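You operate a simulated robot arm through the tools that you are given. There is no shell and no other tool. Be economical: measure what you need, move in short steps, check, and stop when the job is done.

Carry out the task below with a simulated robot arm. There is one attempt and no reset: what you move stays moved.

Task
Swap the narrow steel cap for the steel hose and clamp it tight.
Fine: leave the cap on the bench; the rubber ring stays on the port.

The check looks at the end state, three seconds after you hand in, the way a careful person would. Anything else that was tipped, shoved, dropped, spilled or broken makes it a failure. Lids that push on must go on centred and level and be pressed home; caps that screw on are set level and turned clockwise until they are tight.

Robot
A 6-joint arm with a two-finger parallel gripper, fixed in place. Base frame: the origin is at the foot of the arm, x ahead of it, y to its left, z up; the work surface is at about z = 82. Readings come in cm, degrees, newtons and seconds.
With the tool pointing down near the work surface it reaches from about 34 to 76 cm from the base axis. Its first joint turns from -66.0 to 66.0 degrees. Payload 2.45 kg.
The TCP is the grasp point between the finger pads, 2.4 cm short of the fingertips. In the tool frame z runs along the fingers and y along their closing line. Largest opening 6.8 cm; finger width 1.7, thickness 1; the body of the gripper, 4 by 7 cm, starts 4.1 cm behind the TCP.
Orientation is that of the tool frame in the base frame, as a unit quaternion [w, x, y, z]. With the fingers straight down and closing along the base's y, the tool's x points along the base's -x, its y along +y and its z along -z.

Tools
- The arm moves only by the tool servo_tool. Its arguments are lists of equal length, an entry for each row: "travel": the shift along the tool's x, y, z in cm, a list of three; "dr": the turn, a rotation vector about the tool's x, y, z in degrees, a list of three; "claw": the opening, from 0 (shut) to 1 (fully open). In form: {"travel": [[x, y, z], ...], "dr": [[ax, ay, az], ...], "claw": [claw, ...]}. A call has 1 to 12 rows; each row shifts and turns the commanded pose from where the row before left it, along the tool's axes as they then stand. A row lasts 0.2 s, in which the tool goes at most 5 cm and 8.6 degrees; a call with a longer step from one row to the next is refused whole, and so is a gripper value outside its range. A pose out of reach is approached as far as the arm can. The call stops where the force on the tool passes 40 N (or 10 N more than at its start, if that is more) or the arm is blocked; 0.2 s more then pass. Each finger travels about 10.8 cm/s and halts on what it meets, pressing with about 26 N; the grip force reading is that of the motor and also rises with nothing between the fingers. The clock runs only during rows and for 0.2 s after the last one: add rows that do not move to give the fingers time. It gives the time, the measured TCP pose, the force on the tool (base axes), the opening and the grip force at its end, in the units of the frame above (readings bear some noise).
- Cameras (640 x 400 px; columns grow to the right, rows downward): "scene" is fixed at [16.58, 40.72, 147.11]; the picture's right is [-0.80, -0.60, 0.00], its down [-0.30, 0.39, -0.87] and it looks along [0.53, -0.69, -0.49] (base axes); focal length 286 px, centre (320, 200). "wrist" rides on the gripper at [8.4, 1.1, -7.5] in the tool frame; the picture's right is [-0.13, 0.99, 0.00], its down [-0.60, -0.08, -0.79] and it looks along [-0.79, -0.10, 0.61] (tool axes); focal length 251 px, centre (320, 200). There is no depth. A picture from a camera that has moved, and an enlarged one, comes with that camera's place and axes in the base frame and with its lens.
- camera(camera): a new picture of that camera. The clock stands still meanwhile.
- close_up(camera, box): a new picture of the part [left, top, right, bottom] of that camera's present view, enlarged. The clock stands still meanwhile.
- finish_job(): hands the job in; it is judged then, once.

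Go step by step. Nothing tells you positions but the pictures and the camera data: compare them with the known pose of the tool, close in by small moves and look again before you grip or let go. The budget is 120 turns and 64 pictures, counting those below and the enlarged ones. Unless the task says otherwise, let go and move clear before handing in, and close with one line.

The tools are called after ">>>" as a command line: name --argument value ..., lists and objects as JSON in quotes. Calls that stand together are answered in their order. servo_tool: Moves the arm, as the interface text tells. Its arguments: {"type":"object","properties":{"travel":{"type":"array"},"dr":{"type":"array"},"claw":{"type":"array"}},"required":["travel","dr","claw"]} The other tools are called the same way: camera (camera) takes a picture; close_up (camera, box) takes an enlarged picture of a part of a camera's view; finish_job () hands the job in.

At the start:

```text
time: 0.0
ee_pos: [46.28, 2.68, 128.44]
tool_rot: [0.001, 0.0, 1.0, 0.0]
force: [0.8, 0.5, -0.4]
grip_width: 6.79
finger_force: 0.1
```

scene: 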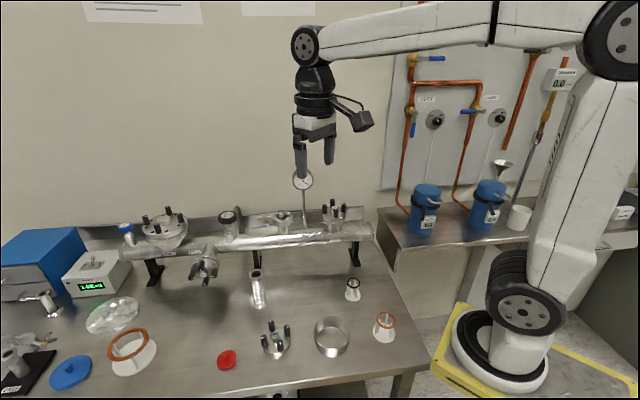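
wrist: 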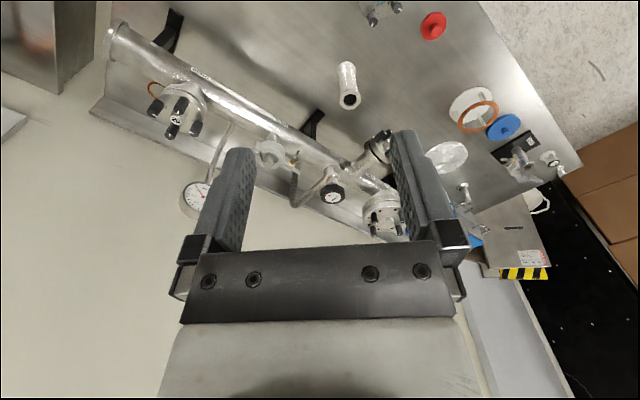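

I see a vacuum manifold with several flanged ports, and loose parts on the bench. I'll enlarge the views to identify the narrow cap, the clamp and the hose.

>>> close_up --camera "scene" --box '[100, 190, 260, 290]'

>>> close_up --camera "scene" --box '[240, 180, 400, 280]'

>>> close_up --camera "scene" --box '[200, 260, 424, 400]'

>>> close_up --camera "scene" --box '[0, 260, 224, 400]'

```text
4.00 times, centred on (180, 240) of scene
camera zoom: at [16.58, 40.72, 147.11], right [-0.8, -0.6, 0.0], down [-0.3, 0.39, -0.87], along [0.53, -0.69, -0.49], focal length 1145 px, centre (880, 40)
```

zoom: 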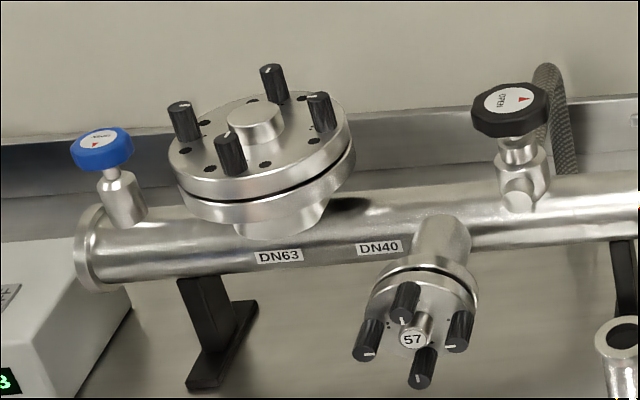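

```text
4.00 times, centred on (320, 230) of scene
camera zoom: at [16.58, 40.72, 147.11], right [-0.8, -0.6, 0.0], down [-0.3, 0.39, -0.87], along [0.53, -0.69, -0.49], focal length 1145 px, centre (320, 80)
```

zoom: 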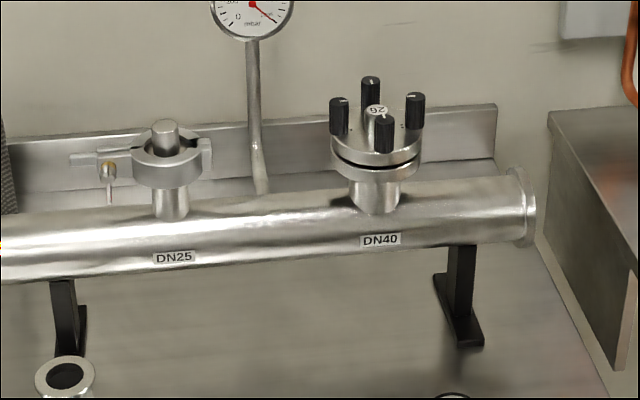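

```text
2.86 times, centred on (312, 330) of scene
camera zoom: at [16.58, 40.72, 147.11], right [-0.8, -0.6, 0.0], down [-0.3, 0.39, -0.87], along [0.53, -0.69, -0.49], focal length 818 px, centre (343, -171)
```

zoom: 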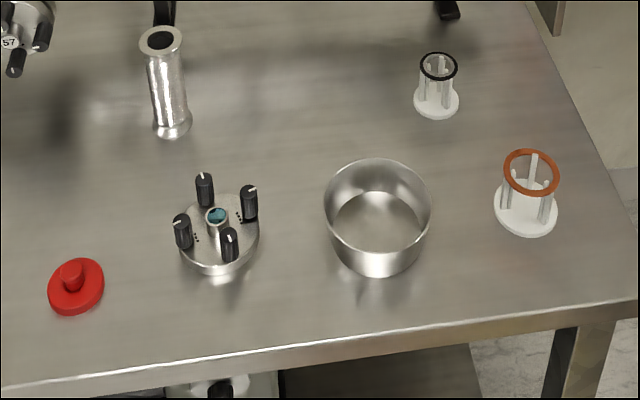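

```text
2.86 times, centred on (112, 330) of scene
camera zoom: at [16.58, 40.72, 147.11], right [-0.8, -0.6, 0.0], down [-0.3, 0.39, -0.87], along [0.53, -0.69, -0.49], focal length 818 px, centre (914, -171)
```

zoom: 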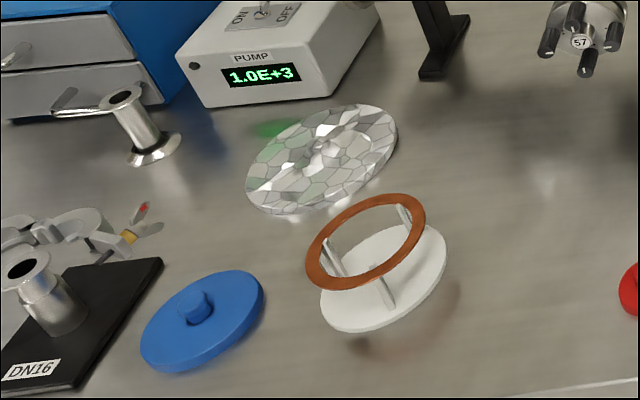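

The narrow cap is likely the DN25 blank with the wing-nut clamp, and the hose is the corrugated pipe standing on the bench. I'll enlarge both further, from both cameras.

>>> close_up --camera "scene" --box '[250, 198, 306, 233]'

>>> close_up --camera "scene" --box '[232, 255, 288, 320]'

>>> close_up --camera "wrist" --box '[230, 50, 390, 200]'

```text
11.43 times, centred on (278, 216) of scene
camera zoom: at [16.58, 40.72, 147.11], right [-0.8, -0.6, 0.0], down [-0.3, 0.39, -0.87], along [0.53, -0.69, -0.49], focal length 3272 px, centre (800, 23)
```

zoom: 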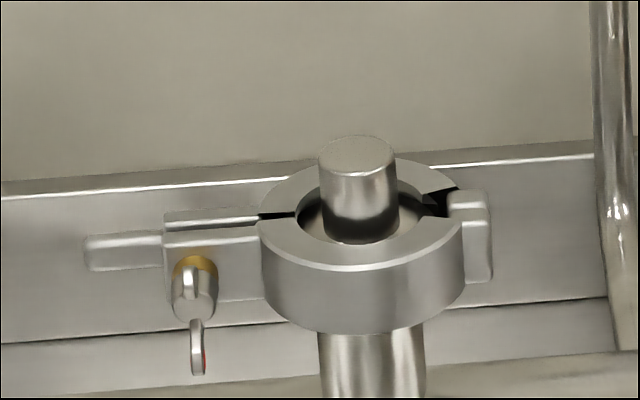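

```text
6.15 times, centred on (260, 288) of scene
camera zoom: at [16.58, 40.72, 147.11], right [-0.8, -0.6, 0.0], down [-0.3, 0.39, -0.87], along [0.53, -0.69, -0.49], focal length 1762 px, centre (689, -338)
```

zoom: 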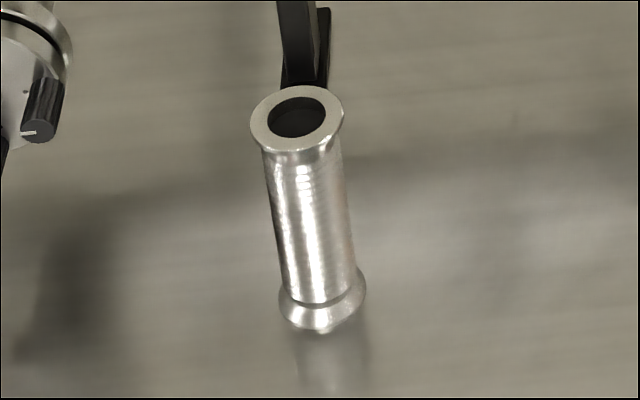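

```text
2.67 times, centred on (310, 125) of wrist
camera zoom: at [37.71, 3.89, 136.07], right [0.13, 0.99, 0.0], down [0.6, -0.08, 0.79], along [0.79, -0.1, -0.61], focal length 670 px, centre (347, 400)
```

zoom: 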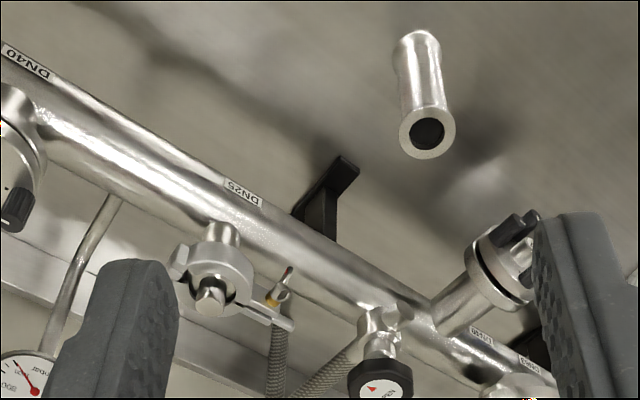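

The DN25 cap is held by a hinged clamp with a wing nut whose axis points toward the bench front. It is at roughly (71,-11,100), with the manifold running along about [0.53,0.85]. I'll bring the wrist camera closer.

>>> servo_tool --travel '[[-2.5, -1.25, 3.1], [-2.5, -1.25, 3.1], [-2.5, -1.25, 3.1], [-2.5, -1.25, 3.1], [-2.5, -1.25, 3.1], [-2.5, -1.25, 3.1], [0, 0, 0], [0, 0, 0], [0, 0, 0], [0, 0, 0], [0, 0, 0]]' --dr '[[0, 0, 0], [0, 0, 0], [0, 0, 0], [0, 0, 0], [0, 0, 0], [0, 0, 0], [0, 0, 8], [0, 0, 8], [0, 0, 8], [0, 0, 8], [0, 0, 0]]' --claw '[1, 1, 1, 1, 1, 1, 1, 1, 1, 1, 1]'

>>> camera --camera "wrist"

```text
time: 2.4
ee_pos: [61.27, -4.82, 109.93]
tool_rot: [0.001, 0.277, 0.961, -0.001]
force: [-1.1, 0.4, -0.6]
grip_width: 6.81
finger_force: 0.1
```

```text
54 pictures are left
camera wrist: at [54.58, 0.69, 117.51], right [0.64, 0.77, 0.0], down [0.47, -0.39, 0.79], along [0.61, -0.51, -0.61], focal length 251 px, centre (320, 200)
```

wrist: 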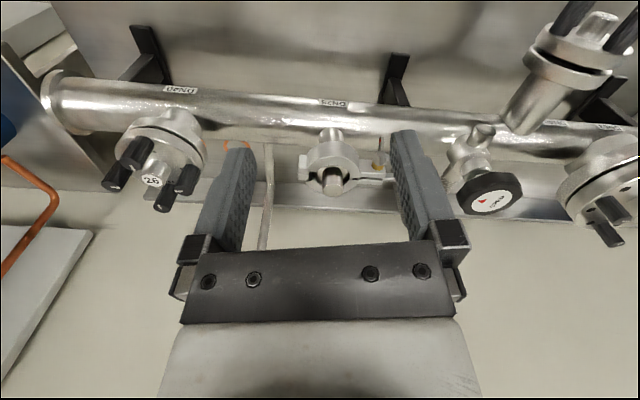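

Cap top comes out near (73.4,-13,99). I'll enlarge it to see the clamp and wing nut.

>>> close_up --camera "wrist" --box '[290, 110, 410, 210]'

>>> close_up --camera "scene" --box '[0, 325, 70, 400]'

```text
4.00 times, centred on (350, 160) of wrist
camera zoom: at [54.58, 0.69, 117.51], right [0.64, 0.77, 0.0], down [0.47, -0.39, 0.79], along [0.61, -0.51, -0.61], focal length 1006 px, centre (200, 360)
```

zoom: 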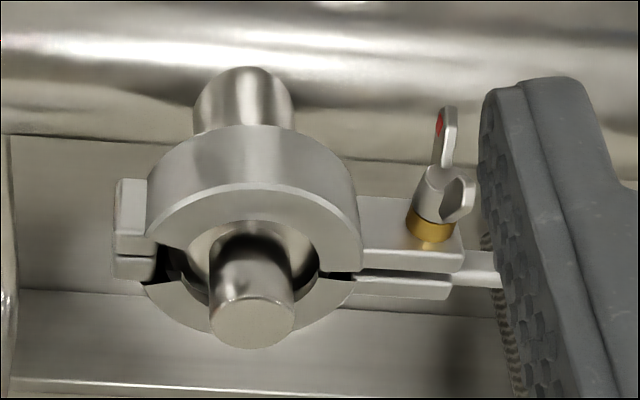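

```text
5.33 times, centred on (35, 362) of scene
camera zoom: at [16.58, 40.72, 147.11], right [-0.8, -0.6, 0.0], down [-0.3, 0.39, -0.87], along [0.53, -0.69, -0.49], focal length 1527 px, centre (1840, -667)
```

zoom: 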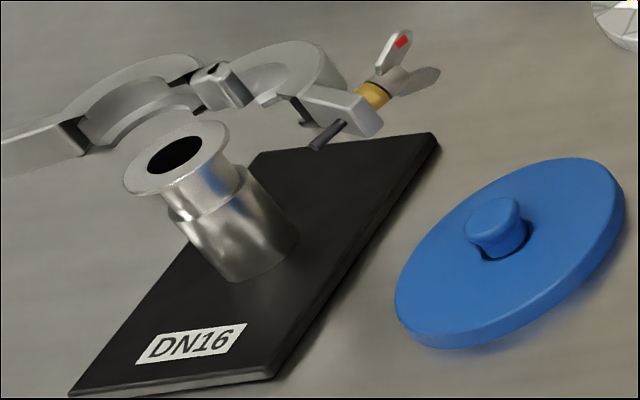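

The hose stands at about (63.7,6.8), top near z=93.7. That is in the corridor the gripper needs to approach the wing nut horizontally, so I'll move it aside first and begin by hovering above it.

>>> servo_tool --travel '[[1.38, 3.71, 1.0], [1.38, 3.71, 1.0], [1.38, 3.71, 1.0], [0, 0, 0]]' --dr '[[0, 0, 0], [0, 0, 0], [0, 0, 0], [0, 0, 0]]' --claw '[1, 1, 1, 1]'

>>> camera --camera "wrist"

>>> close_up --camera "scene" --box '[190, 170, 350, 330]'

```text
time: 3.4
ee_pos: [63.72, 6.91, 107.02]
tool_rot: [-0.001, 0.275, 0.961, 0.0]
force: [-0.1, 0.2, -0.2]
grip_width: 6.8
finger_force: 0.0
```

```text
51 pictures are left
camera wrist: at [57.03, 12.44, 114.52], right [0.64, 0.77, 0.0], down [0.47, -0.39, 0.79], along [0.61, -0.5, -0.61], focal length 251 px, centre (320, 200)
```

wrist: 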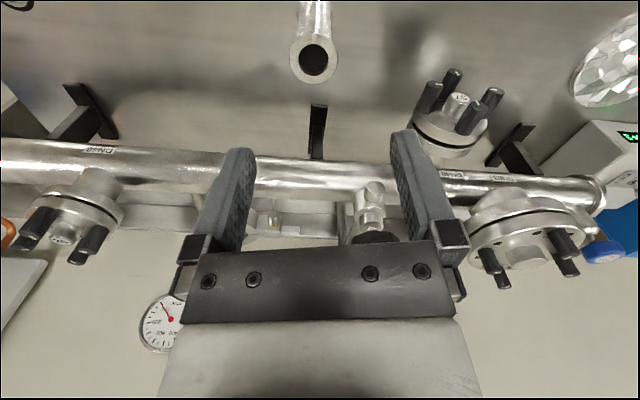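

```text
2.50 times, centred on (270, 250) of scene
camera zoom: at [16.57, 40.72, 147.11], right [-0.8, -0.6, 0.0], down [-0.3, 0.39, -0.87], along [0.53, -0.69, -0.49], focal length 716 px, centre (445, 75)
```

zoom: 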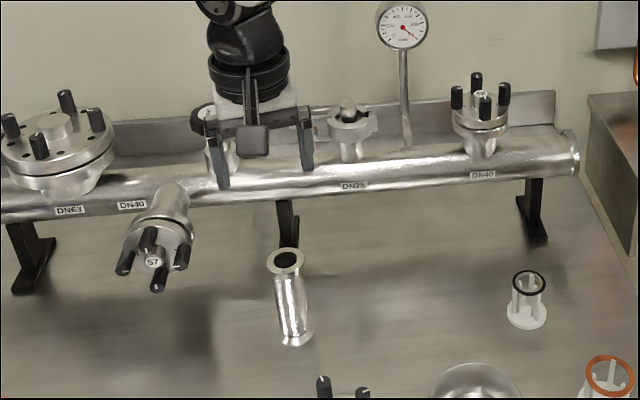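

The wrist view confirms the hose top at (63.7,6.5,93.7). I'll descend so the fingers straddle the top flange, then check.

>>> servo_tool --travel '[[-0.1, -0.2, 4], [0, 0, 4], [0, 0, 4], [0, 0, 3.5], [0, 0, 0]]' --dr '[[0, 0, 0], [0, 0, 0], [0, 0, 0], [0, 0, 0], [0, 0, 0]]' --claw '[1, 1, 1, 1, 1]'

>>> camera --camera "wrist"

```text
time: 4.6
ee_pos: [63.44, 6.56, 91.41]
tool_rot: [0.0, 0.276, 0.961, 0.0]
force: [-0.4, -0.1, 0.2]
grip_width: 6.79
finger_force: 0.0
```

```text
49 pictures are left
camera wrist: at [56.88, 12.07, 98.93], right [0.64, 0.77, 0.0], down [0.47, -0.39, 0.79], along [0.61, -0.5, -0.61], focal length 251 px, centre (320, 200)
```

wrist: 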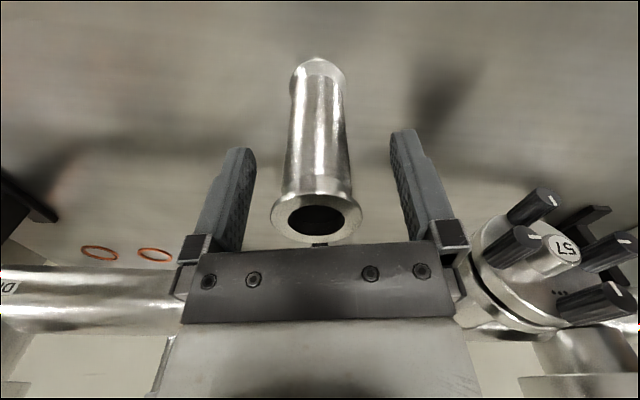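

The hose sits centred between the fingers with the flange above the pads. I'll close, then lift slightly.

>>> servo_tool --travel '[[0, 0, 0], [0, 0, 0], [0, 0, 0]]' --dr '[[0, 0, 0], [0, 0, 0], [0, 0, 0]]' --claw '[0.3, 0.3, 0.3]'

```text
time: 5.4
ee_pos: [63.52, 6.58, 91.31]
tool_rot: [0.0, 0.277, 0.961, 0.0]
force: [0.6, -0.6, -0.6]
grip_width: 3.8
finger_force: 25.8
```

Gripped at 3.8 cm. I'll lift 1.5 cm, carry it to about (64,15), lower it and check before letting go.

>>> servo_tool --travel '[[0, 0, -1.5], [1.01, 1.84, 0], [1.01, 1.84, 0], [1.01, 1.84, 0], [1.01, 1.84, 0], [0, 0, 0.7], [0, 0, 0.7], [0, 0, 0]]' --dr '[[0, 0, 0], [0, 0, 0], [0, 0, 0], [0, 0, 0], [0, 0, 0], [0, 0, 0], [0, 0, 0], [0, 0, 0]]' --claw '[0.3, 0.3, 0.3, 0.3, 0.3, 0.3, 0.3, 0.3]'

>>> camera --camera "scene"

```text
time: 7.2
ee_pos: [64.08, 14.98, 91.5]
tool_rot: [0.0, 0.276, 0.961, 0.0]
force: [-0.1, -0.3, -1.9]
grip_width: 3.82
finger_force: 25.8
```

```text
48 pictures are left
```

scene: 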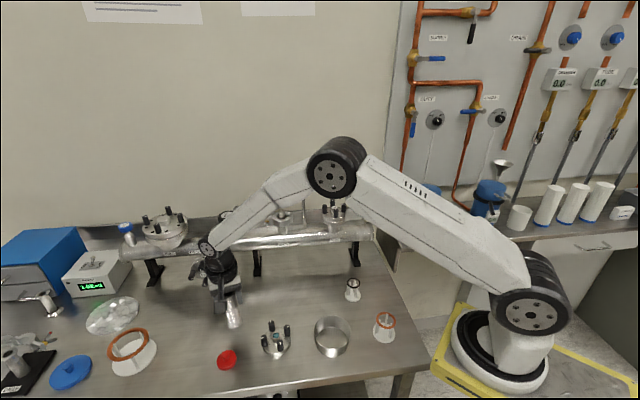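

The hose hangs just above the bench. I'll lower a few millimetres in tiny steps until contact and then release.

>>> servo_tool --travel '[[0, 0, 0.1], [0, 0, 0.08], [0, 0, 0]]' --dr '[[0, 0, 0], [0, 0, 0], [0, 0, 0]]' --claw '[0.3, 0.3, 0.3]'

```text
time: 8.0
ee_pos: [64.11, 15.1, 91.38]
tool_rot: [0.0, 0.276, 0.961, 0.001]
force: [-2.6, -1.3, 7.3]
grip_width: 3.79
finger_force: 26.2
```

The hose is on the bench. I'll release it and rise straight up.

>>> servo_tool --travel '[[0, 0, -0.04], [0, 0, 0], [0, 0, 0], [0, 0, -3], [0, 0, -4.5], [0, 0, -4.5], [0, 0, 0]]' --dr '[[0, 0, 0], [0, 0, 0], [0, 0, 0], [0, 0, 0], [0, 0, 0], [0, 0, 0], [0, 0, 0]]' --claw '[0.5, 1, 1, 1, 1, 1, 1]'

>>> camera --camera "wrist"

```text
time: 9.6
ee_pos: [64.05, 14.96, 103.43]
tool_rot: [0.0, 0.276, 0.961, 0.0]
force: [0.4, -0.4, 1.3]
grip_width: 6.8
finger_force: 0.0
```

```text
47 pictures are left
camera wrist: at [57.4, 20.4, 110.96], right [0.64, 0.77, 0.0], down [0.47, -0.39, 0.79], along [0.61, -0.5, -0.61], focal length 251 px, centre (320, 200)
```

wrist: 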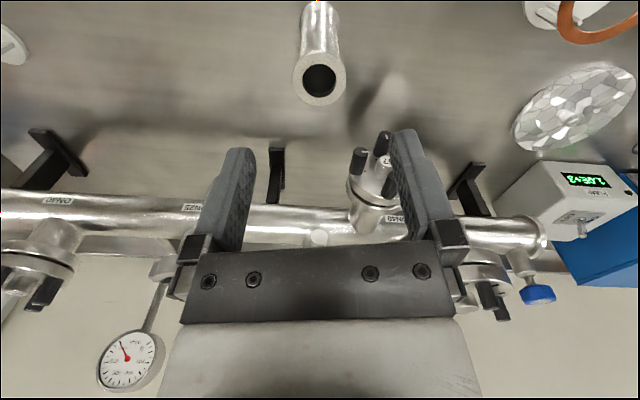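

The hose stands upright at about (64,15). Next I'll go to a spot in front of the clamp and tip the tool to the horizontal, facing the wing nut.

>>> servo_tool --travel '[[-2.36, -3.44, -1], [-2.36, -3.44, -1], [-2.36, -3.44, -1], [0, 0, 0], [0, 0, 0], [0, 0, 0], [0, 0, 0], [0, 0, 0], [0, 0, 0], [0, 0, 0], [0, 0, 0], [0, 0, 0]]' --dr '[[0, 0, 0], [0, 0, 0], [0, 0, 0], [0, 0, 7.5], [0, 0, 7.5], [0, -8, 0], [0, -8, 0], [0, -8, 0], [0, -8, 0], [0, -8, 0], [0, 0, 0], [0, 0, 0]]' --claw '[1, 1, 1, 1, 1, 1, 1, 1, 1, 1, 1, 1]'

>>> camera --camera "wrist"

```text
time: 12.2
ee_pos: [64.56, 2.5, 106.33]
tool_rot: [0.313, 0.375, 0.862, -0.136]
force: [0.7, 0.4, 0.6]
grip_width: 6.78
finger_force: 0.1
```

```text
46 pictures are left
camera wrist: at [57.62, 11.59, 106.77], right [0.79, 0.6, 0.08], down [-0.09, -0.02, 1.0], along [0.6, -0.8, 0.04], focal length 251 px, centre (320, 200)
```

wrist: 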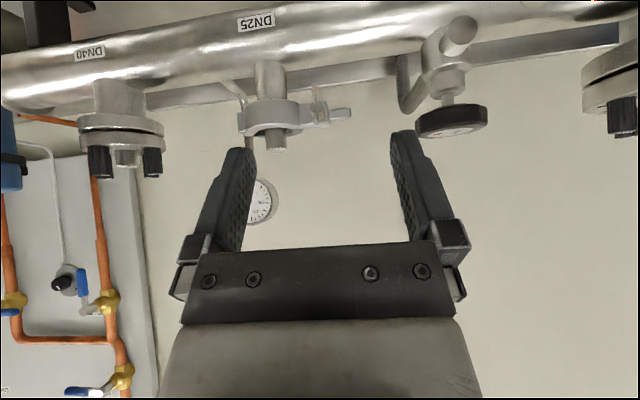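

Good inverted view of the clamp from the front. I'll zoom in on the nut.

>>> close_up --camera "wrist" --box '[220, 50, 380, 170]'

```text
3.33 times, centred on (300, 110) of wrist
camera zoom: at [57.62, 11.59, 106.77], right [0.79, 0.6, 0.08], down [-0.09, -0.02, 1.0], along [0.6, -0.8, 0.04], focal length 838 px, centre (387, 500)
```

zoom: 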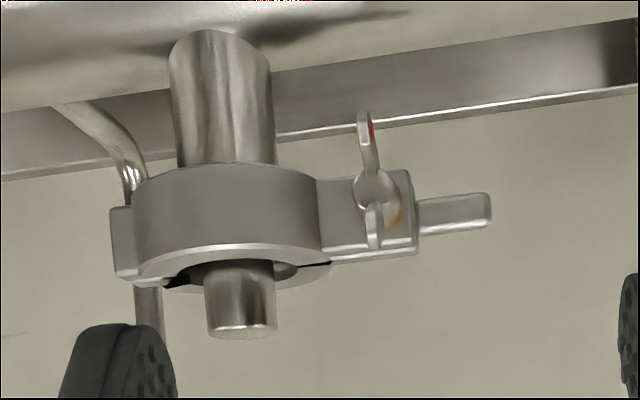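

Combining the views gives cap top (69.0,-9.8,102.6), nut hub about (71.0,-5.4,99.8) and manifold heading 43°, with the nut's wings vertical. I'll finish tipping to horizontal and move to a stand-off in front of the nut.

>>> servo_tool --travel '[[0, 0, 0], [0, 0, 0], [0, 0, 0], [0, 0, 0], [0, 0, 0], [0, 0, 0], [3.25, -0.34, 1.6], [3.25, -0.34, 1.6], [0, 0, 0]]' --dr '[[0, -8.3, 0], [0, -8.3, 0], [0, -8.3, 0], [0, -8.3, 0], [0, -8.3, 0], [0, -8.3, 0], [0, 0, 0], [0, 0, 0], [0, 0, 0]]' --claw '[1, 1, 1, 1, 1, 1, 1, 1, 1]'

>>> camera --camera "wrist"

>>> close_up --camera "scene" --box '[200, 170, 328, 250]'

```text
time: 14.2
ee_pos: [66.19, -0.32, 100.01]
tool_rot: [0.647, 0.283, 0.649, -0.281]
force: [0.2, -0.6, -0.2]
grip_width: 6.79
finger_force: 0.0
```

```text
44 pictures are left
camera wrist: at [61.81, 6.03, 91.53], right [0.73, 0.68, 0.13], down [-0.6, 0.52, 0.61], along [0.34, -0.52, 0.78], focal length 251 px, centre (320, 200)
```

wrist: 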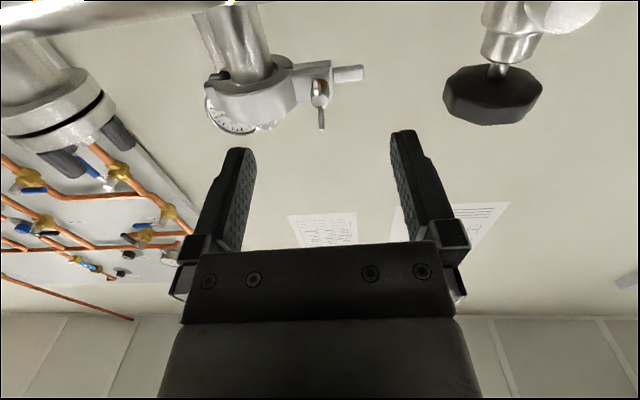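

```text
5.00 times, centred on (264, 210) of scene
camera zoom: at [16.58, 40.72, 147.11], right [-0.8, -0.6, 0.0], down [-0.3, 0.39, -0.87], along [0.53, -0.69, -0.49], focal length 1432 px, centre (600, 150)
```

zoom: 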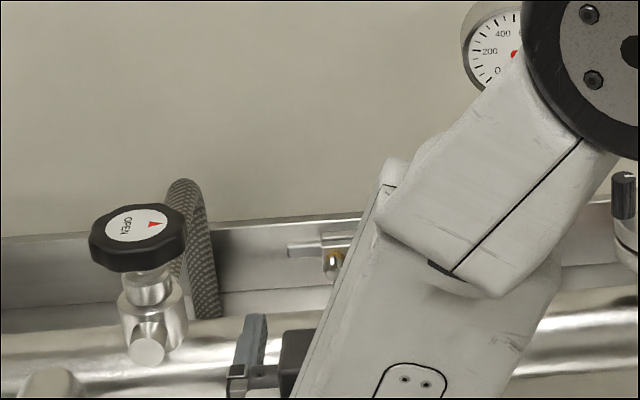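

The tool is level and facing the nut. I'll zoom in to check alignment with the approach line, column 320.

>>> close_up --camera "wrist" --box '[260, 40, 380, 140]'

```text
4.00 times, centred on (320, 90) of wrist
camera zoom: at [61.81, 6.03, 91.53], right [0.73, 0.68, 0.13], down [-0.6, 0.52, 0.61], along [0.34, -0.52, 0.78], focal length 1006 px, centre (320, 640)
```

zoom: 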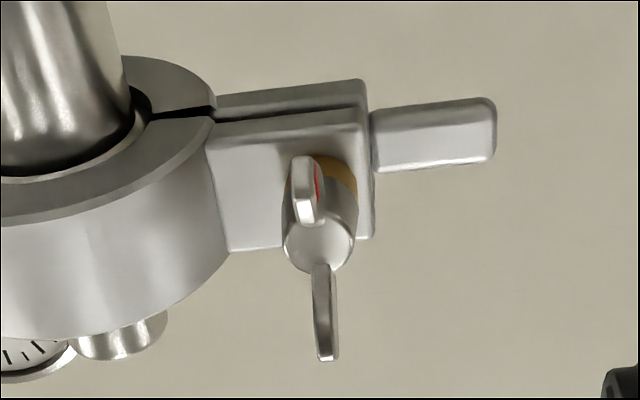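

The nut lies on the approach line with hub front about 6.7 cm ahead of the TCP. The clamp body limits the left finger's clearance, so I'll pre-shape the opening to about 2.1 cm and advance part way.

>>> servo_tool --travel '[[0.1, 0, 0], [0, 0, 0], [0, 0, 2], [0, 0, 1.9], [0, 0, 0]]' --dr '[[0, 0, 0], [0, 0, 0], [0, 0, 0], [0, 0, 0], [0, 0, 0]]' --claw '[0.31, 0.31, 0.31, 0.31, 0.31]'

>>> close_up --camera "wrist" --box '[240, 60, 400, 190]'

```text
time: 15.4
ee_pos: [68.91, -3.15, 99.79]
tool_rot: [0.648, 0.283, 0.649, -0.282]
force: [0.5, -0.1, 0.1]
grip_width: 2.1
finger_force: 0.1
```

```text
3.08 times, centred on (320, 125) of wrist
camera zoom: at [64.49, 3.13, 91.42], right [0.73, 0.68, 0.13], down [-0.6, 0.53, 0.61], along [0.34, -0.52, 0.78], focal length 774 px, centre (320, 431)
```

zoom: 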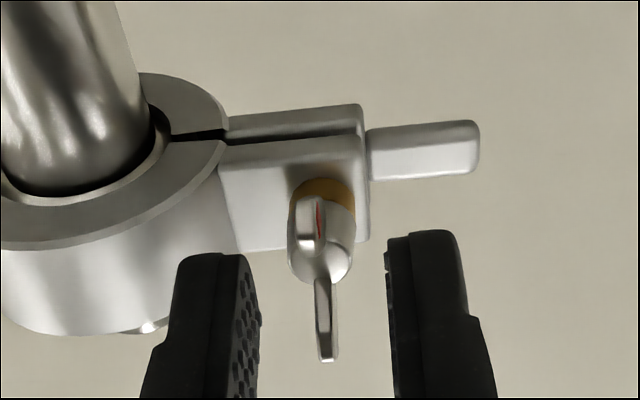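

Both fingers flank the hub nicely. I'll narrow a little, advance 1.2 cm, then close on the hub.

>>> servo_tool --travel '[[0, 0.05, 0], [0, 0, 0.6], [0, 0, 0.6], [0, 0, 0]]' --dr '[[0, 0, 0], [0, 0, 0], [0, 0, 0], [0, 0, 0]]' --claw '[0.26, 0.26, 0.26, 0.26]'

>>> close_up --camera "wrist" --box '[240, 60, 400, 190]'

```text
time: 16.4
ee_pos: [69.76, -3.99, 99.62]
tool_rot: [0.647, 0.282, 0.649, -0.282]
force: [0.0, 0.6, 0.5]
grip_width: 1.77
finger_force: 0.1
```

```text
3.08 times, centred on (320, 125) of wrist
camera zoom: at [65.33, 2.3, 91.4], right [0.73, 0.68, 0.13], down [-0.6, 0.53, 0.61], along [0.34, -0.52, 0.78], focal length 774 px, centre (320, 431)
```

zoom: 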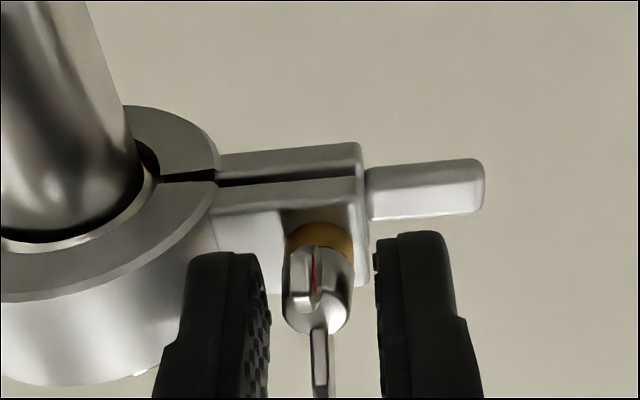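

The hub is between the pads. Closing on it.

>>> servo_tool --travel '[[0, 0, 0], [0, 0, 0], [0, 0, 0]]' --dr '[[0, 0, 0], [0, 0, 0], [0, 0, 0]]' --claw '[0.05, 0.05, 0.05]'

>>> close_up --camera "wrist" --box '[240, 60, 400, 190]'

```text
time: 17.2
ee_pos: [69.69, -4.07, 99.67]
tool_rot: [0.646, 0.283, 0.65, -0.282]
force: [-3.3, -3.6, -1.1]
grip_width: 1.11
finger_force: 32.3
```

```text
3.08 times, centred on (320, 125) of wrist
camera zoom: at [65.31, 2.28, 91.4], right [0.73, 0.68, 0.13], down [-0.6, 0.53, 0.61], along [0.34, -0.52, 0.78], focal length 774 px, centre (320, 431)
```

zoom: 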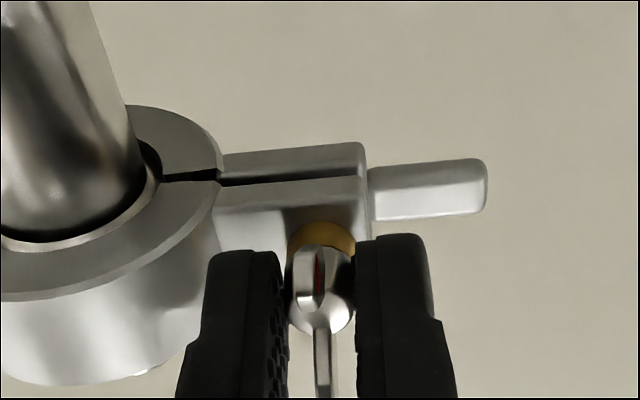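

The hub is gripped at 1.11 cm. I'll turn counter-clockwise (negative about tool z) in steps, watching the forces.

>>> servo_tool --travel '[[0, -0.03, 0], [0, 0, 0], [0, 0, 0], [0, 0, 0], [0, 0, 0], [0, 0, 0]]' --dr '[[0, 0, -8], [0, 0, -8], [0, 0, -8], [0, 0, -8], [0, 0, -8], [0, 0, 0]]' --claw '[0.05, 0.05, 0.05, 0.05, 0.05, 0.05]'

>>> camera --camera "wrist"

```text
time: 18.6
ee_pos: [69.59, -4.0, 99.84]
tool_rot: [0.511, 0.044, 0.707, -0.487]
force: [-13.3, -7.9, 6.0]
grip_width: 1.1
finger_force: 32.2
```

```text
38 pictures are left
camera wrist: at [61.13, -1.59, 92.73], right [0.62, 0.57, -0.54], down [-0.3, 0.8, 0.51], along [0.73, -0.16, 0.67], focal length 251 px, centre (320, 200)
```

wrist: 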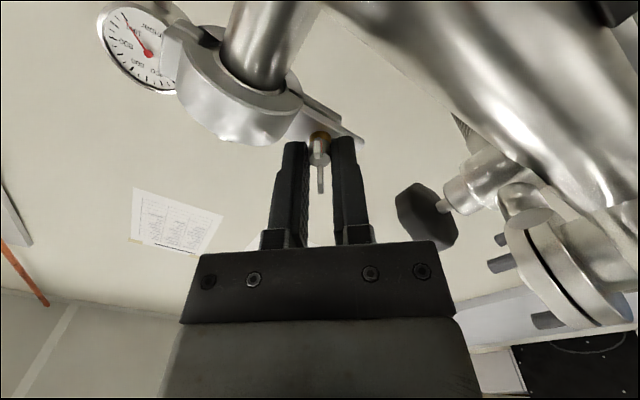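

The nut turns with the fingers. The side load shows the nut axis is slightly higher than mine, so I'll shift up about 2 mm and continue.

>>> servo_tool --travel '[[-0.12, -0.13, 0], [0, 0, 0], [0, 0, 0]]' --dr '[[0, 0, 0], [0, 0, 0], [0, 0, 0]]' --claw '[0.05, 0.05, 0.05]'

```text
time: 19.4
ee_pos: [69.78, -4.01, 99.81]
tool_rot: [0.51, 0.043, 0.708, -0.487]
force: [-8.5, -9.3, -5.9]
grip_width: 1.09
finger_force: 31.6
```

>>> servo_tool --travel '[[0.12, -0.07, 0], [0, 0, 0], [0, 0, -0.03], [0, 0, -0.02], [0, 0, 0]]' --dr '[[0, 0, 0], [0, 0, -8], [0, 0, -8], [0, 0, -8], [0, 0, 0]]' --claw '[0.05, 0.05, 0.05, 0.05, 0.05]'

```text
time: 20.6
ee_pos: [69.77, -4.01, 99.78]
tool_rot: [0.4, -0.106, 0.701, -0.581]
force: [4.9, -6.4, -11.5]
grip_width: 1.07
finger_force: 32.0
```

>>> servo_tool --travel '[[0.05, 0.09, 0.03], [0, 0, 0], [0, 0, 0], [0, 0, 0], [0, 0, 0], [0, 0, 0]]' --dr '[[0, 0, 0], [0, 0, -8], [0, 0, -8], [0, 0, -8], [0, 0, -8], [0, 0, 0]]' --claw '[0.05, 0.05, 0.05, 0.05, 0.05, 0.05]'

>>> camera --camera "wrist"

```text
time: 22.0
ee_pos: [69.64, -3.93, 99.79]
tool_rot: [-0.224, 0.294, -0.644, 0.669]
force: [9.8, -0.8, -1.4]
grip_width: 1.08
finger_force: 31.4
```

```text
37 pictures are left
camera wrist: at [58.26, -4.28, 99.7], right [0.02, 0.02, -1.0], down [-0.1, 1.0, 0.02], along [1.0, 0.1, 0.02], focal length 251 px, centre (320, 200)
```

wrist: 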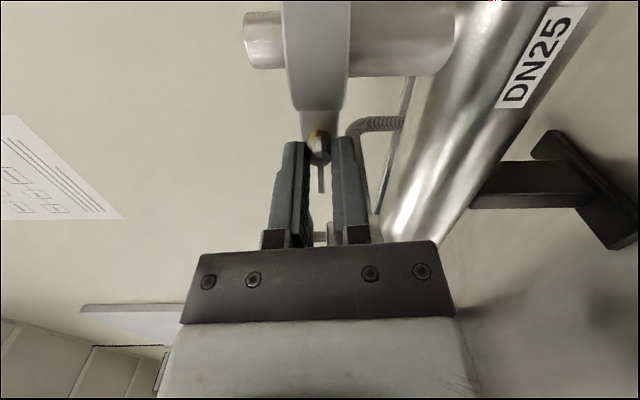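

The nut has turned about 95° and follows well. Continuing.

>>> servo_tool --travel '[[0, 0, 0.05], [0, 0, 0], [0, 0, 0], [0, 0, 0], [0, 0, 0], [0, 0, 0], [0, 0, 0]]' --dr '[[0, 0, -8], [0, 0, -8], [0, 0, -8], [0, 0, -8], [0, 0, -8], [0, 0, -8], [0, 0, 0]]' --claw '[0.05, 0.05, 0.05, 0.05, 0.05, 0.05, 0.05]'

```text
time: 23.6
ee_pos: [69.72, -3.95, 99.78]
tool_rot: [0.068, 0.531, -0.467, 0.704]
force: [1.4, 14.8, 7.9]
grip_width: 1.07
finger_force: 31.9
```

>>> servo_tool --travel '[[0, -0.1, -0.08], [0, 0, 0], [0, 0, 0], [0, 0, 0], [0, 0, 0], [0, 0, 0], [0, 0, 0]]' --dr '[[0, 0, 0], [0, 0, -8], [0, 0, -8], [0, 0, -8], [0, 0, -8], [0, 0, -4], [0, 0, 0]]' --claw '[0.05, 0.05, 0.05, 0.05, 0.05, 0.05, 0.05]'

>>> camera --camera "wrist"

>>> close_up --camera "wrist" --box '[240, 60, 400, 190]'

```text
time: 25.2
ee_pos: [69.66, -3.94, 99.85]
tool_rot: [0.283, 0.648, -0.283, 0.648]
force: [6.0, 4.7, 9.6]
grip_width: 1.13
finger_force: 32.1
```

```text
36 pictures are left
camera wrist: at [63.69, 0.77, 108.33], right [-0.73, -0.68, -0.13], down [-0.48, 0.63, -0.6], along [0.49, -0.37, -0.79], focal length 251 px, centre (320, 200)
```

wrist: 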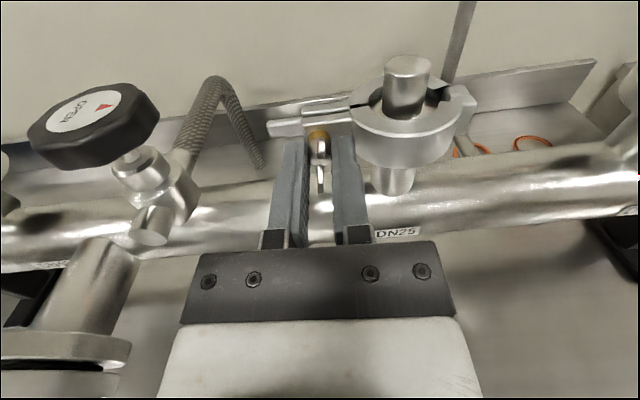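

```text
3.08 times, centred on (320, 125) of wrist
camera zoom: at [63.69, 0.77, 108.33], right [-0.73, -0.68, -0.13], down [-0.48, 0.63, -0.6], along [0.49, -0.37, -0.79], focal length 774 px, centre (320, 431)
```

zoom: 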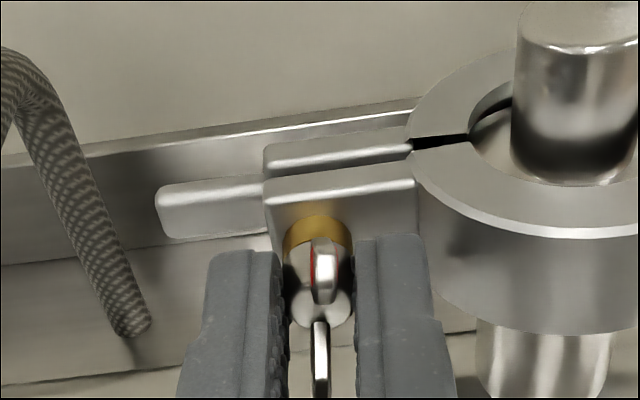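

After half a turn the camera is on top, giving a clear view; the clamp is still closed. I'll keep turning and see whether the wrist has range left.

>>> servo_tool --travel '[[0.06, -0.05, 0], [0, 0, 0], [0, 0, 0], [0, 0, 0], [0, 0, 0], [0, 0, 0], [0, 0, 0]]' --dr '[[0, 0, -8], [0, 0, -8], [0, 0, -8], [0, 0, -8], [0, 0, -8], [0, 0, -5], [0, 0, 0]]' --claw '[0.05, 0.05, 0.05, 0.05, 0.05, 0.05, 0.05]'

```text
time: 26.8
ee_pos: [69.65, -4.04, 99.89]
tool_rot: [0.507, 0.708, -0.014, 0.49]
force: [0.0, -3.8, -1.2]
grip_width: 1.96
finger_force: 37.5
```

The opening jumped to 1.96, so the fingers are slipping over the nut. I'll look.

>>> close_up --camera "wrist" --box '[220, 60, 420, 210]'

```text
2.67 times, centred on (320, 135) of wrist
camera zoom: at [68.25, 5.02, 106.69], right [-0.58, -0.54, 0.61], down [-0.81, 0.33, -0.48], along [0.06, -0.77, -0.63], focal length 670 px, centre (320, 373)
```

zoom: 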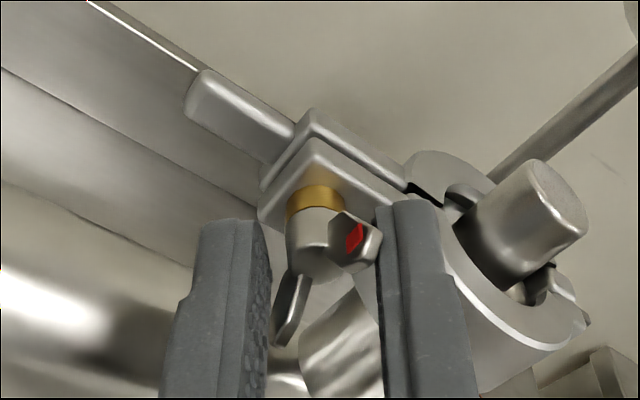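

The nut stopped at about half a turn while my fingers slid on; it may be at its stop. I'll open, roll back to line up with the wings, regrip and test once more.

>>> servo_tool --travel '[[0, 0, 0], [0, 0, 0], [0, 0, 0], [0, 0, 0], [0, 0, 0], [0, 0, 0], [0, 0, 0], [0, 0, 0], [0, 0, 0], [0, 0, 0]]' --dr '[[0, 0, 0], [0, 0, 0], [0, 0, 8], [0, 0, 8], [0, 0, 8], [0, 0, 8], [0, 0, 8], [0, 0, 5], [0, 0, 0], [0, 0, 0]]' --claw '[0.31, 0.31, 0.31, 0.31, 0.31, 0.31, 0.31, 0.31, 0.31, 0.31]'

>>> close_up --camera "wrist" --box '[220, 60, 420, 210]'

```text
time: 29.0
ee_pos: [69.74, -3.93, 99.87]
tool_rot: [0.282, 0.649, -0.283, 0.647]
force: [1.0, -0.5, 0.6]
grip_width: 2.13
finger_force: 0.0
```

```text
2.67 times, centred on (320, 135) of wrist
camera zoom: at [63.72, 0.79, 108.36], right [-0.73, -0.68, -0.13], down [-0.48, 0.64, -0.6], along [0.49, -0.37, -0.79], focal length 670 px, centre (320, 373)
```

zoom: 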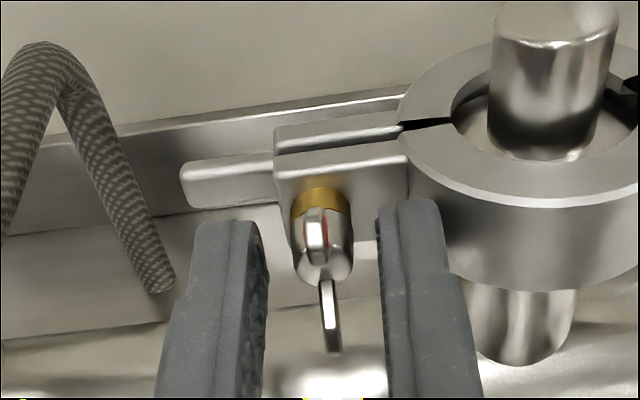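

The wings are vertical again, red side up. I'll regrip and test a further counter-clockwise turn.

>>> servo_tool --travel '[[0, 0, 0], [0, 0, 0], [0, 0, 0], [0, 0, 0], [0, 0, 0], [0, 0, 0]]' --dr '[[0, 0, 0], [0, 0, 0], [0, 0, 0], [0, 0, -8], [0, 0, -8], [0, 0, 0]]' --claw '[0.05, 0.05, 0.05, 0.05, 0.05, 0.05]'

>>> close_up --camera "wrist" --box '[240, 60, 400, 190]'

```text
time: 30.4
ee_pos: [69.73, -4.07, 99.95]
tool_rot: [0.37, 0.683, -0.189, 0.601]
force: [-2.6, -3.8, -1.0]
grip_width: 1.13
finger_force: 32.4
```

```text
3.08 times, centred on (320, 125) of wrist
camera zoom: at [65.46, 2.39, 108.31], right [-0.72, -0.67, 0.15], down [-0.61, 0.52, -0.6], along [0.32, -0.53, -0.79], focal length 774 px, centre (320, 431)
```

zoom: 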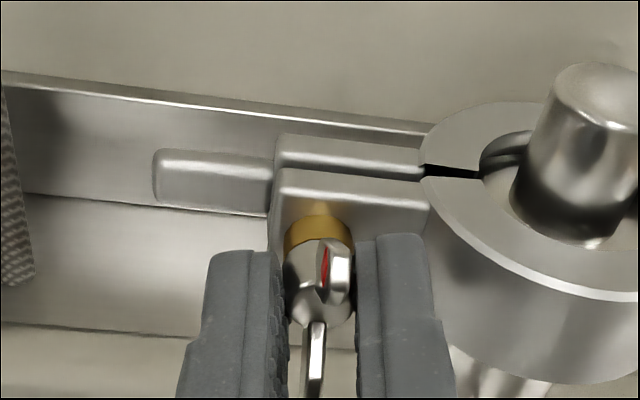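

Only friction slip: the screw is at its stop, so the clamp is loose. I'll realign, regrip the hub and carefully swing the front jaw open about its hinge (about 3 cm on the far side of the port).

>>> servo_tool --travel '[[0, 0, 0], [0, 0, 0], [0, 0, 0], [0, 0, 0], [0, 0, 0], [0, 0, 0], [0, 0.33, -0.66], [0, 0.33, -0.66], [0, 0, 0]]' --dr '[[0, 0, 0], [0, 0, 8], [0, 0, 8], [0, 0, 0], [0, 0, 0], [0, 0, 0], [5, 0, 0], [5, 0, 0], [0, 0, 0]]' --claw '[0.25, 0.25, 0.25, 0.05, 0.05, 0.05, 0.05, 0.05, 0.05]'

>>> camera --camera "wrist"

```text
time: 32.4
ee_pos: [68.25, -3.65, 99.92]
tool_rot: [0.225, 0.671, -0.226, 0.67]
force: [-2.6, -16.2, 1.9]
grip_width: 1.08
finger_force: 32.4
```

```text
31 pictures are left
camera wrist: at [61.51, 0.01, 108.38], right [-0.6, -0.79, -0.13], down [-0.59, 0.54, -0.6], along [0.55, -0.28, -0.79], focal length 251 px, centre (320, 200)
```

wrist: 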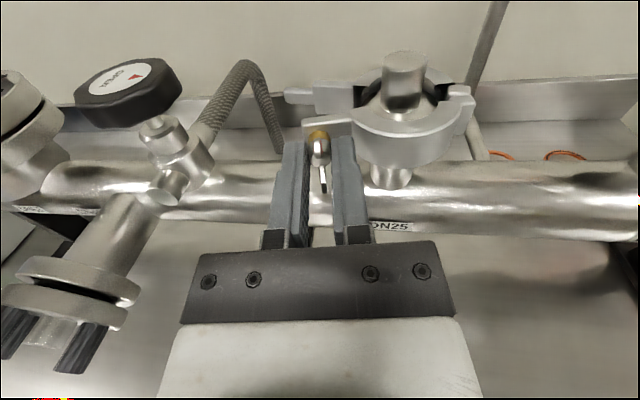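

The front jaw is swinging open while the rear jaw stays. A side load says to tighten the arc a bit; continuing.

>>> servo_tool --travel '[[0, 0.15, 0], [0, 0.4, -0.66], [0, 0.4, -0.66], [0, 0.4, -0.66], [0, 0, 0]]' --dr '[[0, 0, 0], [5, 0, 0], [5, 0, 0], [5, 0, 0], [0, 0, 0]]' --claw '[0.05, 0.05, 0.05, 0.05, 0.05]'

```text
time: 33.6
ee_pos: [65.95, -3.73, 99.9]
tool_rot: [0.135, 0.695, -0.137, 0.693]
force: [2.9, -15.2, 0.3]
grip_width: 1.1
finger_force: 31.6
```

>>> servo_tool --travel '[[0, 0.14, 0], [0, 0.45, -0.66], [0, 0.45, -0.66], [0, 0.45, -0.66], [0, 0.45, -0.66], [0, 0, 0]]' --dr '[[0, 0, 0], [5, 0, 0], [5, 0, 0], [5, 0, 0], [5, 0, 0], [0, 0, 0]]' --claw '[0.05, 0.05, 0.05, 0.05, 0.05, 0.05]'

>>> camera --camera "wrist"

```text
time: 34.4
ee_pos: [64.42, -4.0, 99.88]
tool_rot: [0.094, 0.702, -0.099, 0.699]
force: [4.4, -7.0, -1.7]
grip_width: 1.18
finger_force: 32.7
out of reach, approached as far as the arm can: row 3, 4
stopped in row 4: the force on the tool passed its limit (the readings are from after the stop); the commanded pose is now the measured one
```

```text
30 pictures are left
camera wrist: at [56.8, -2.97, 108.39], right [-0.27, -0.95, -0.14], down [-0.74, 0.29, -0.6], along [0.61, -0.06, -0.79], focal length 251 px, centre (320, 200)
```

wrist: 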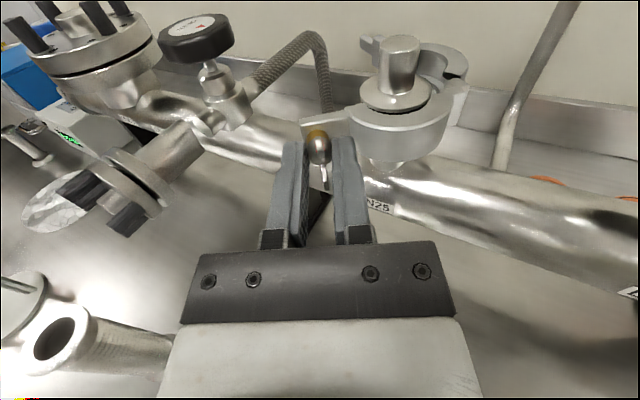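

The arm reached its limit with the jaw about 33° open. I'll let go of the screw, back off and look.

>>> servo_tool --travel '[[0, 0, 0], [0, 0, 0], [0, 0, -2], [0, 0, -3], [0, 0, 0]]' --dr '[[0, 0, 0], [0, 0, 0], [0, 0, 0], [0, 0, 0], [0, 0, 0]]' --claw '[0.3, 0.3, 0.3, 0.3, 0.3]'

>>> camera --camera "wrist"

```text
time: 35.6
ee_pos: [59.58, -2.3, 100.01]
tool_rot: [0.093, 0.702, -0.098, 0.699]
force: [0.6, 0.8, -0.4]
grip_width: 2.0
finger_force: 0.0
```

```text
29 pictures are left
camera wrist: at [51.98, -1.41, 108.45], right [-0.27, -0.95, -0.14], down [-0.74, 0.29, -0.6], along [0.61, -0.06, -0.79], focal length 251 px, centre (320, 200)
```

wrist: 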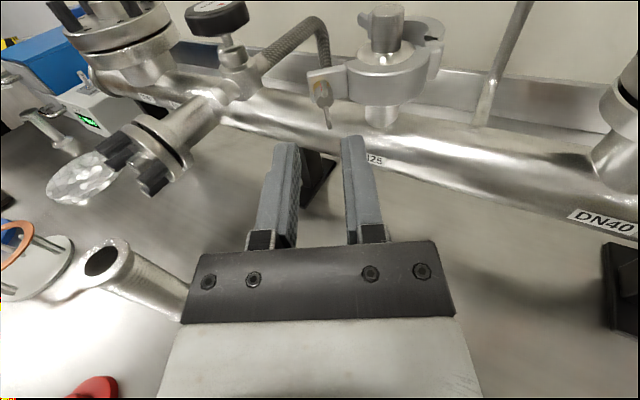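

The front jaw is clearly open but I want it wider. I'll rise, point the tool down and roll it back so the camera is on the base side again.

>>> servo_tool --travel '[[4, 0, 0], [4, 0, 0], [0, 0, 0], [0, 0, 0], [0, 0, 0], [0, 0, 0], [0, 0, 0], [0, 0, 0], [0, 0, 0], [0, 0, 0], [0, 0, 0], [0, 0, 0]]' --dr '[[0, 0, 8.2], [0, 0, 8.2], [0, 0, 8.2], [0, 0, 8.2], [0, 0, 8.2], [0, 0, 8.2], [0, 0, 8.2], [0, 0, 8.2], [0, 0, 8.2], [0, 0, 8.2], [0, 0, 8.2], [0, 0, 0]]' --claw '[0.3, 0.3, 0.3, 0.3, 0.3, 0.3, 0.3, 0.3, 0.3, 0.3, 0.3, 0.3]'

>>> servo_tool --travel '[[0, 0, 0], [0, 0, 0], [0, 0, 0], [0, 0, 0], [0, 0, 0], [0, 0, 0], [0, 0, 0], [0, 0, 0], [0, 0, 0], [0, 0, 0], [0, 0, 0], [0, 0, 0]]' --dr '[[0, 0, 8.2], [0, 0, 8.2], [0, 0, 8.2], [0, 0, 8.2], [0, 0, 8.2], [0, 0, 8.2], [0, 0, 8.2], [0, 0, 8.2], [0, 0, 8.2], [0, 0, 8.2], [0, 0, 8], [0, 0, 0]]' --claw '[0, 0, 0, 0, 0, 0, 0, 0, 0, 0, 0, 0]'

>>> servo_tool --travel '[[0, 0, 0], [0, 0, 0], [0, 0, 0], [0, 0, 0], [0, 0, 0], [0, 0, 0], [0, 0, 0], [0, 0, 0], [0, 0, 0], [0, 0, 0], [0, 0, 0], [0, 0, 0]]' --dr '[[0, 8.2, 0], [0, 8.2, 0], [0, 8.2, 0], [0, 8.2, 0], [0, 8.2, 0], [0, 8.2, 0], [0, 8.2, 0], [0, 8.2, 0], [0, 8.2, 0], [0, 8.2, 0], [0, 8, 0], [0, 0, 0]]' --claw '[0, 0, 0, 0, 0, 0, 0, 0, 0, 0, 0, 0]'

```text
time: 38.2
ee_pos: [59.5, -3.03, 107.96]
tool_rot: [0.43, -0.426, 0.566, -0.56]
force: [0.7, -0.1, 0.2]
grip_width: 2.04
finger_force: 0.1
```

```text
time: 40.8
ee_pos: [60.49, -1.81, 109.37]
tool_rot: [0.697, 0.096, 0.704, -0.102]
force: [0.5, 0.6, 0.7]
grip_width: 0.01
finger_force: 24.0
out of reach, approached as far as the arm can: row 11
```

```text
time: 43.4
ee_pos: [60.44, -1.81, 109.36]
tool_rot: [-0.002, 0.135, 0.991, 0.006]
force: [0.8, 0.9, -0.1]
grip_width: 0.0
finger_force: 23.1
```

The tool is pointing down again with fingers shut. A look at the opened clamp from here.

>>> close_up --camera "wrist" --box '[140, 50, 400, 220]'

>>> close_up --camera "scene" --box '[230, 190, 326, 250]'

```text
2.35 times, centred on (270, 135) of wrist
camera zoom: at [52.59, 1.49, 116.99], right [0.39, 0.92, 0.01], down [0.56, -0.25, 0.79], along [0.73, -0.3, -0.61], focal length 592 px, centre (438, 353)
```

zoom: 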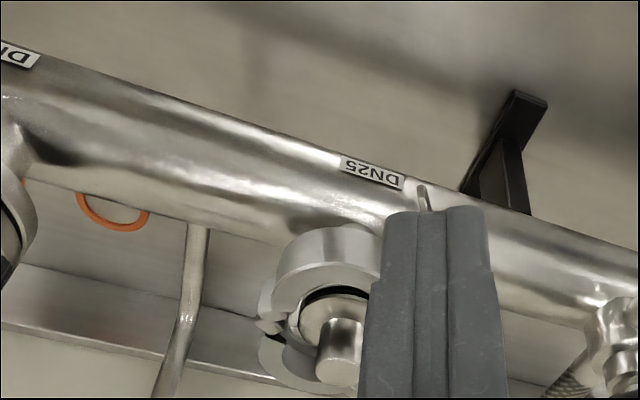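

```text
6.67 times, centred on (278, 220) of scene
camera zoom: at [16.58, 40.72, 147.11], right [-0.8, -0.6, 0.0], down [-0.3, 0.39, -0.87], along [0.53, -0.69, -0.49], focal length 1909 px, centre (600, 67)
```

zoom: 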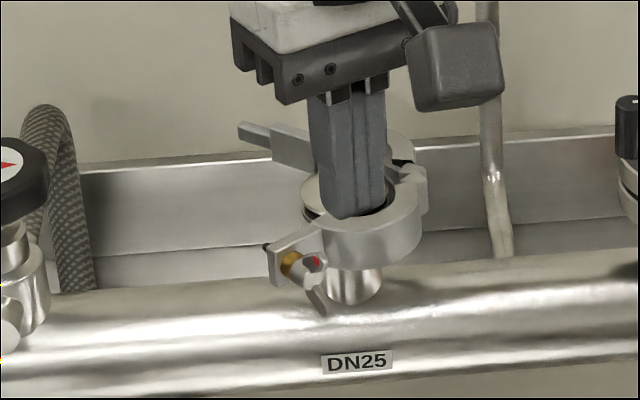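

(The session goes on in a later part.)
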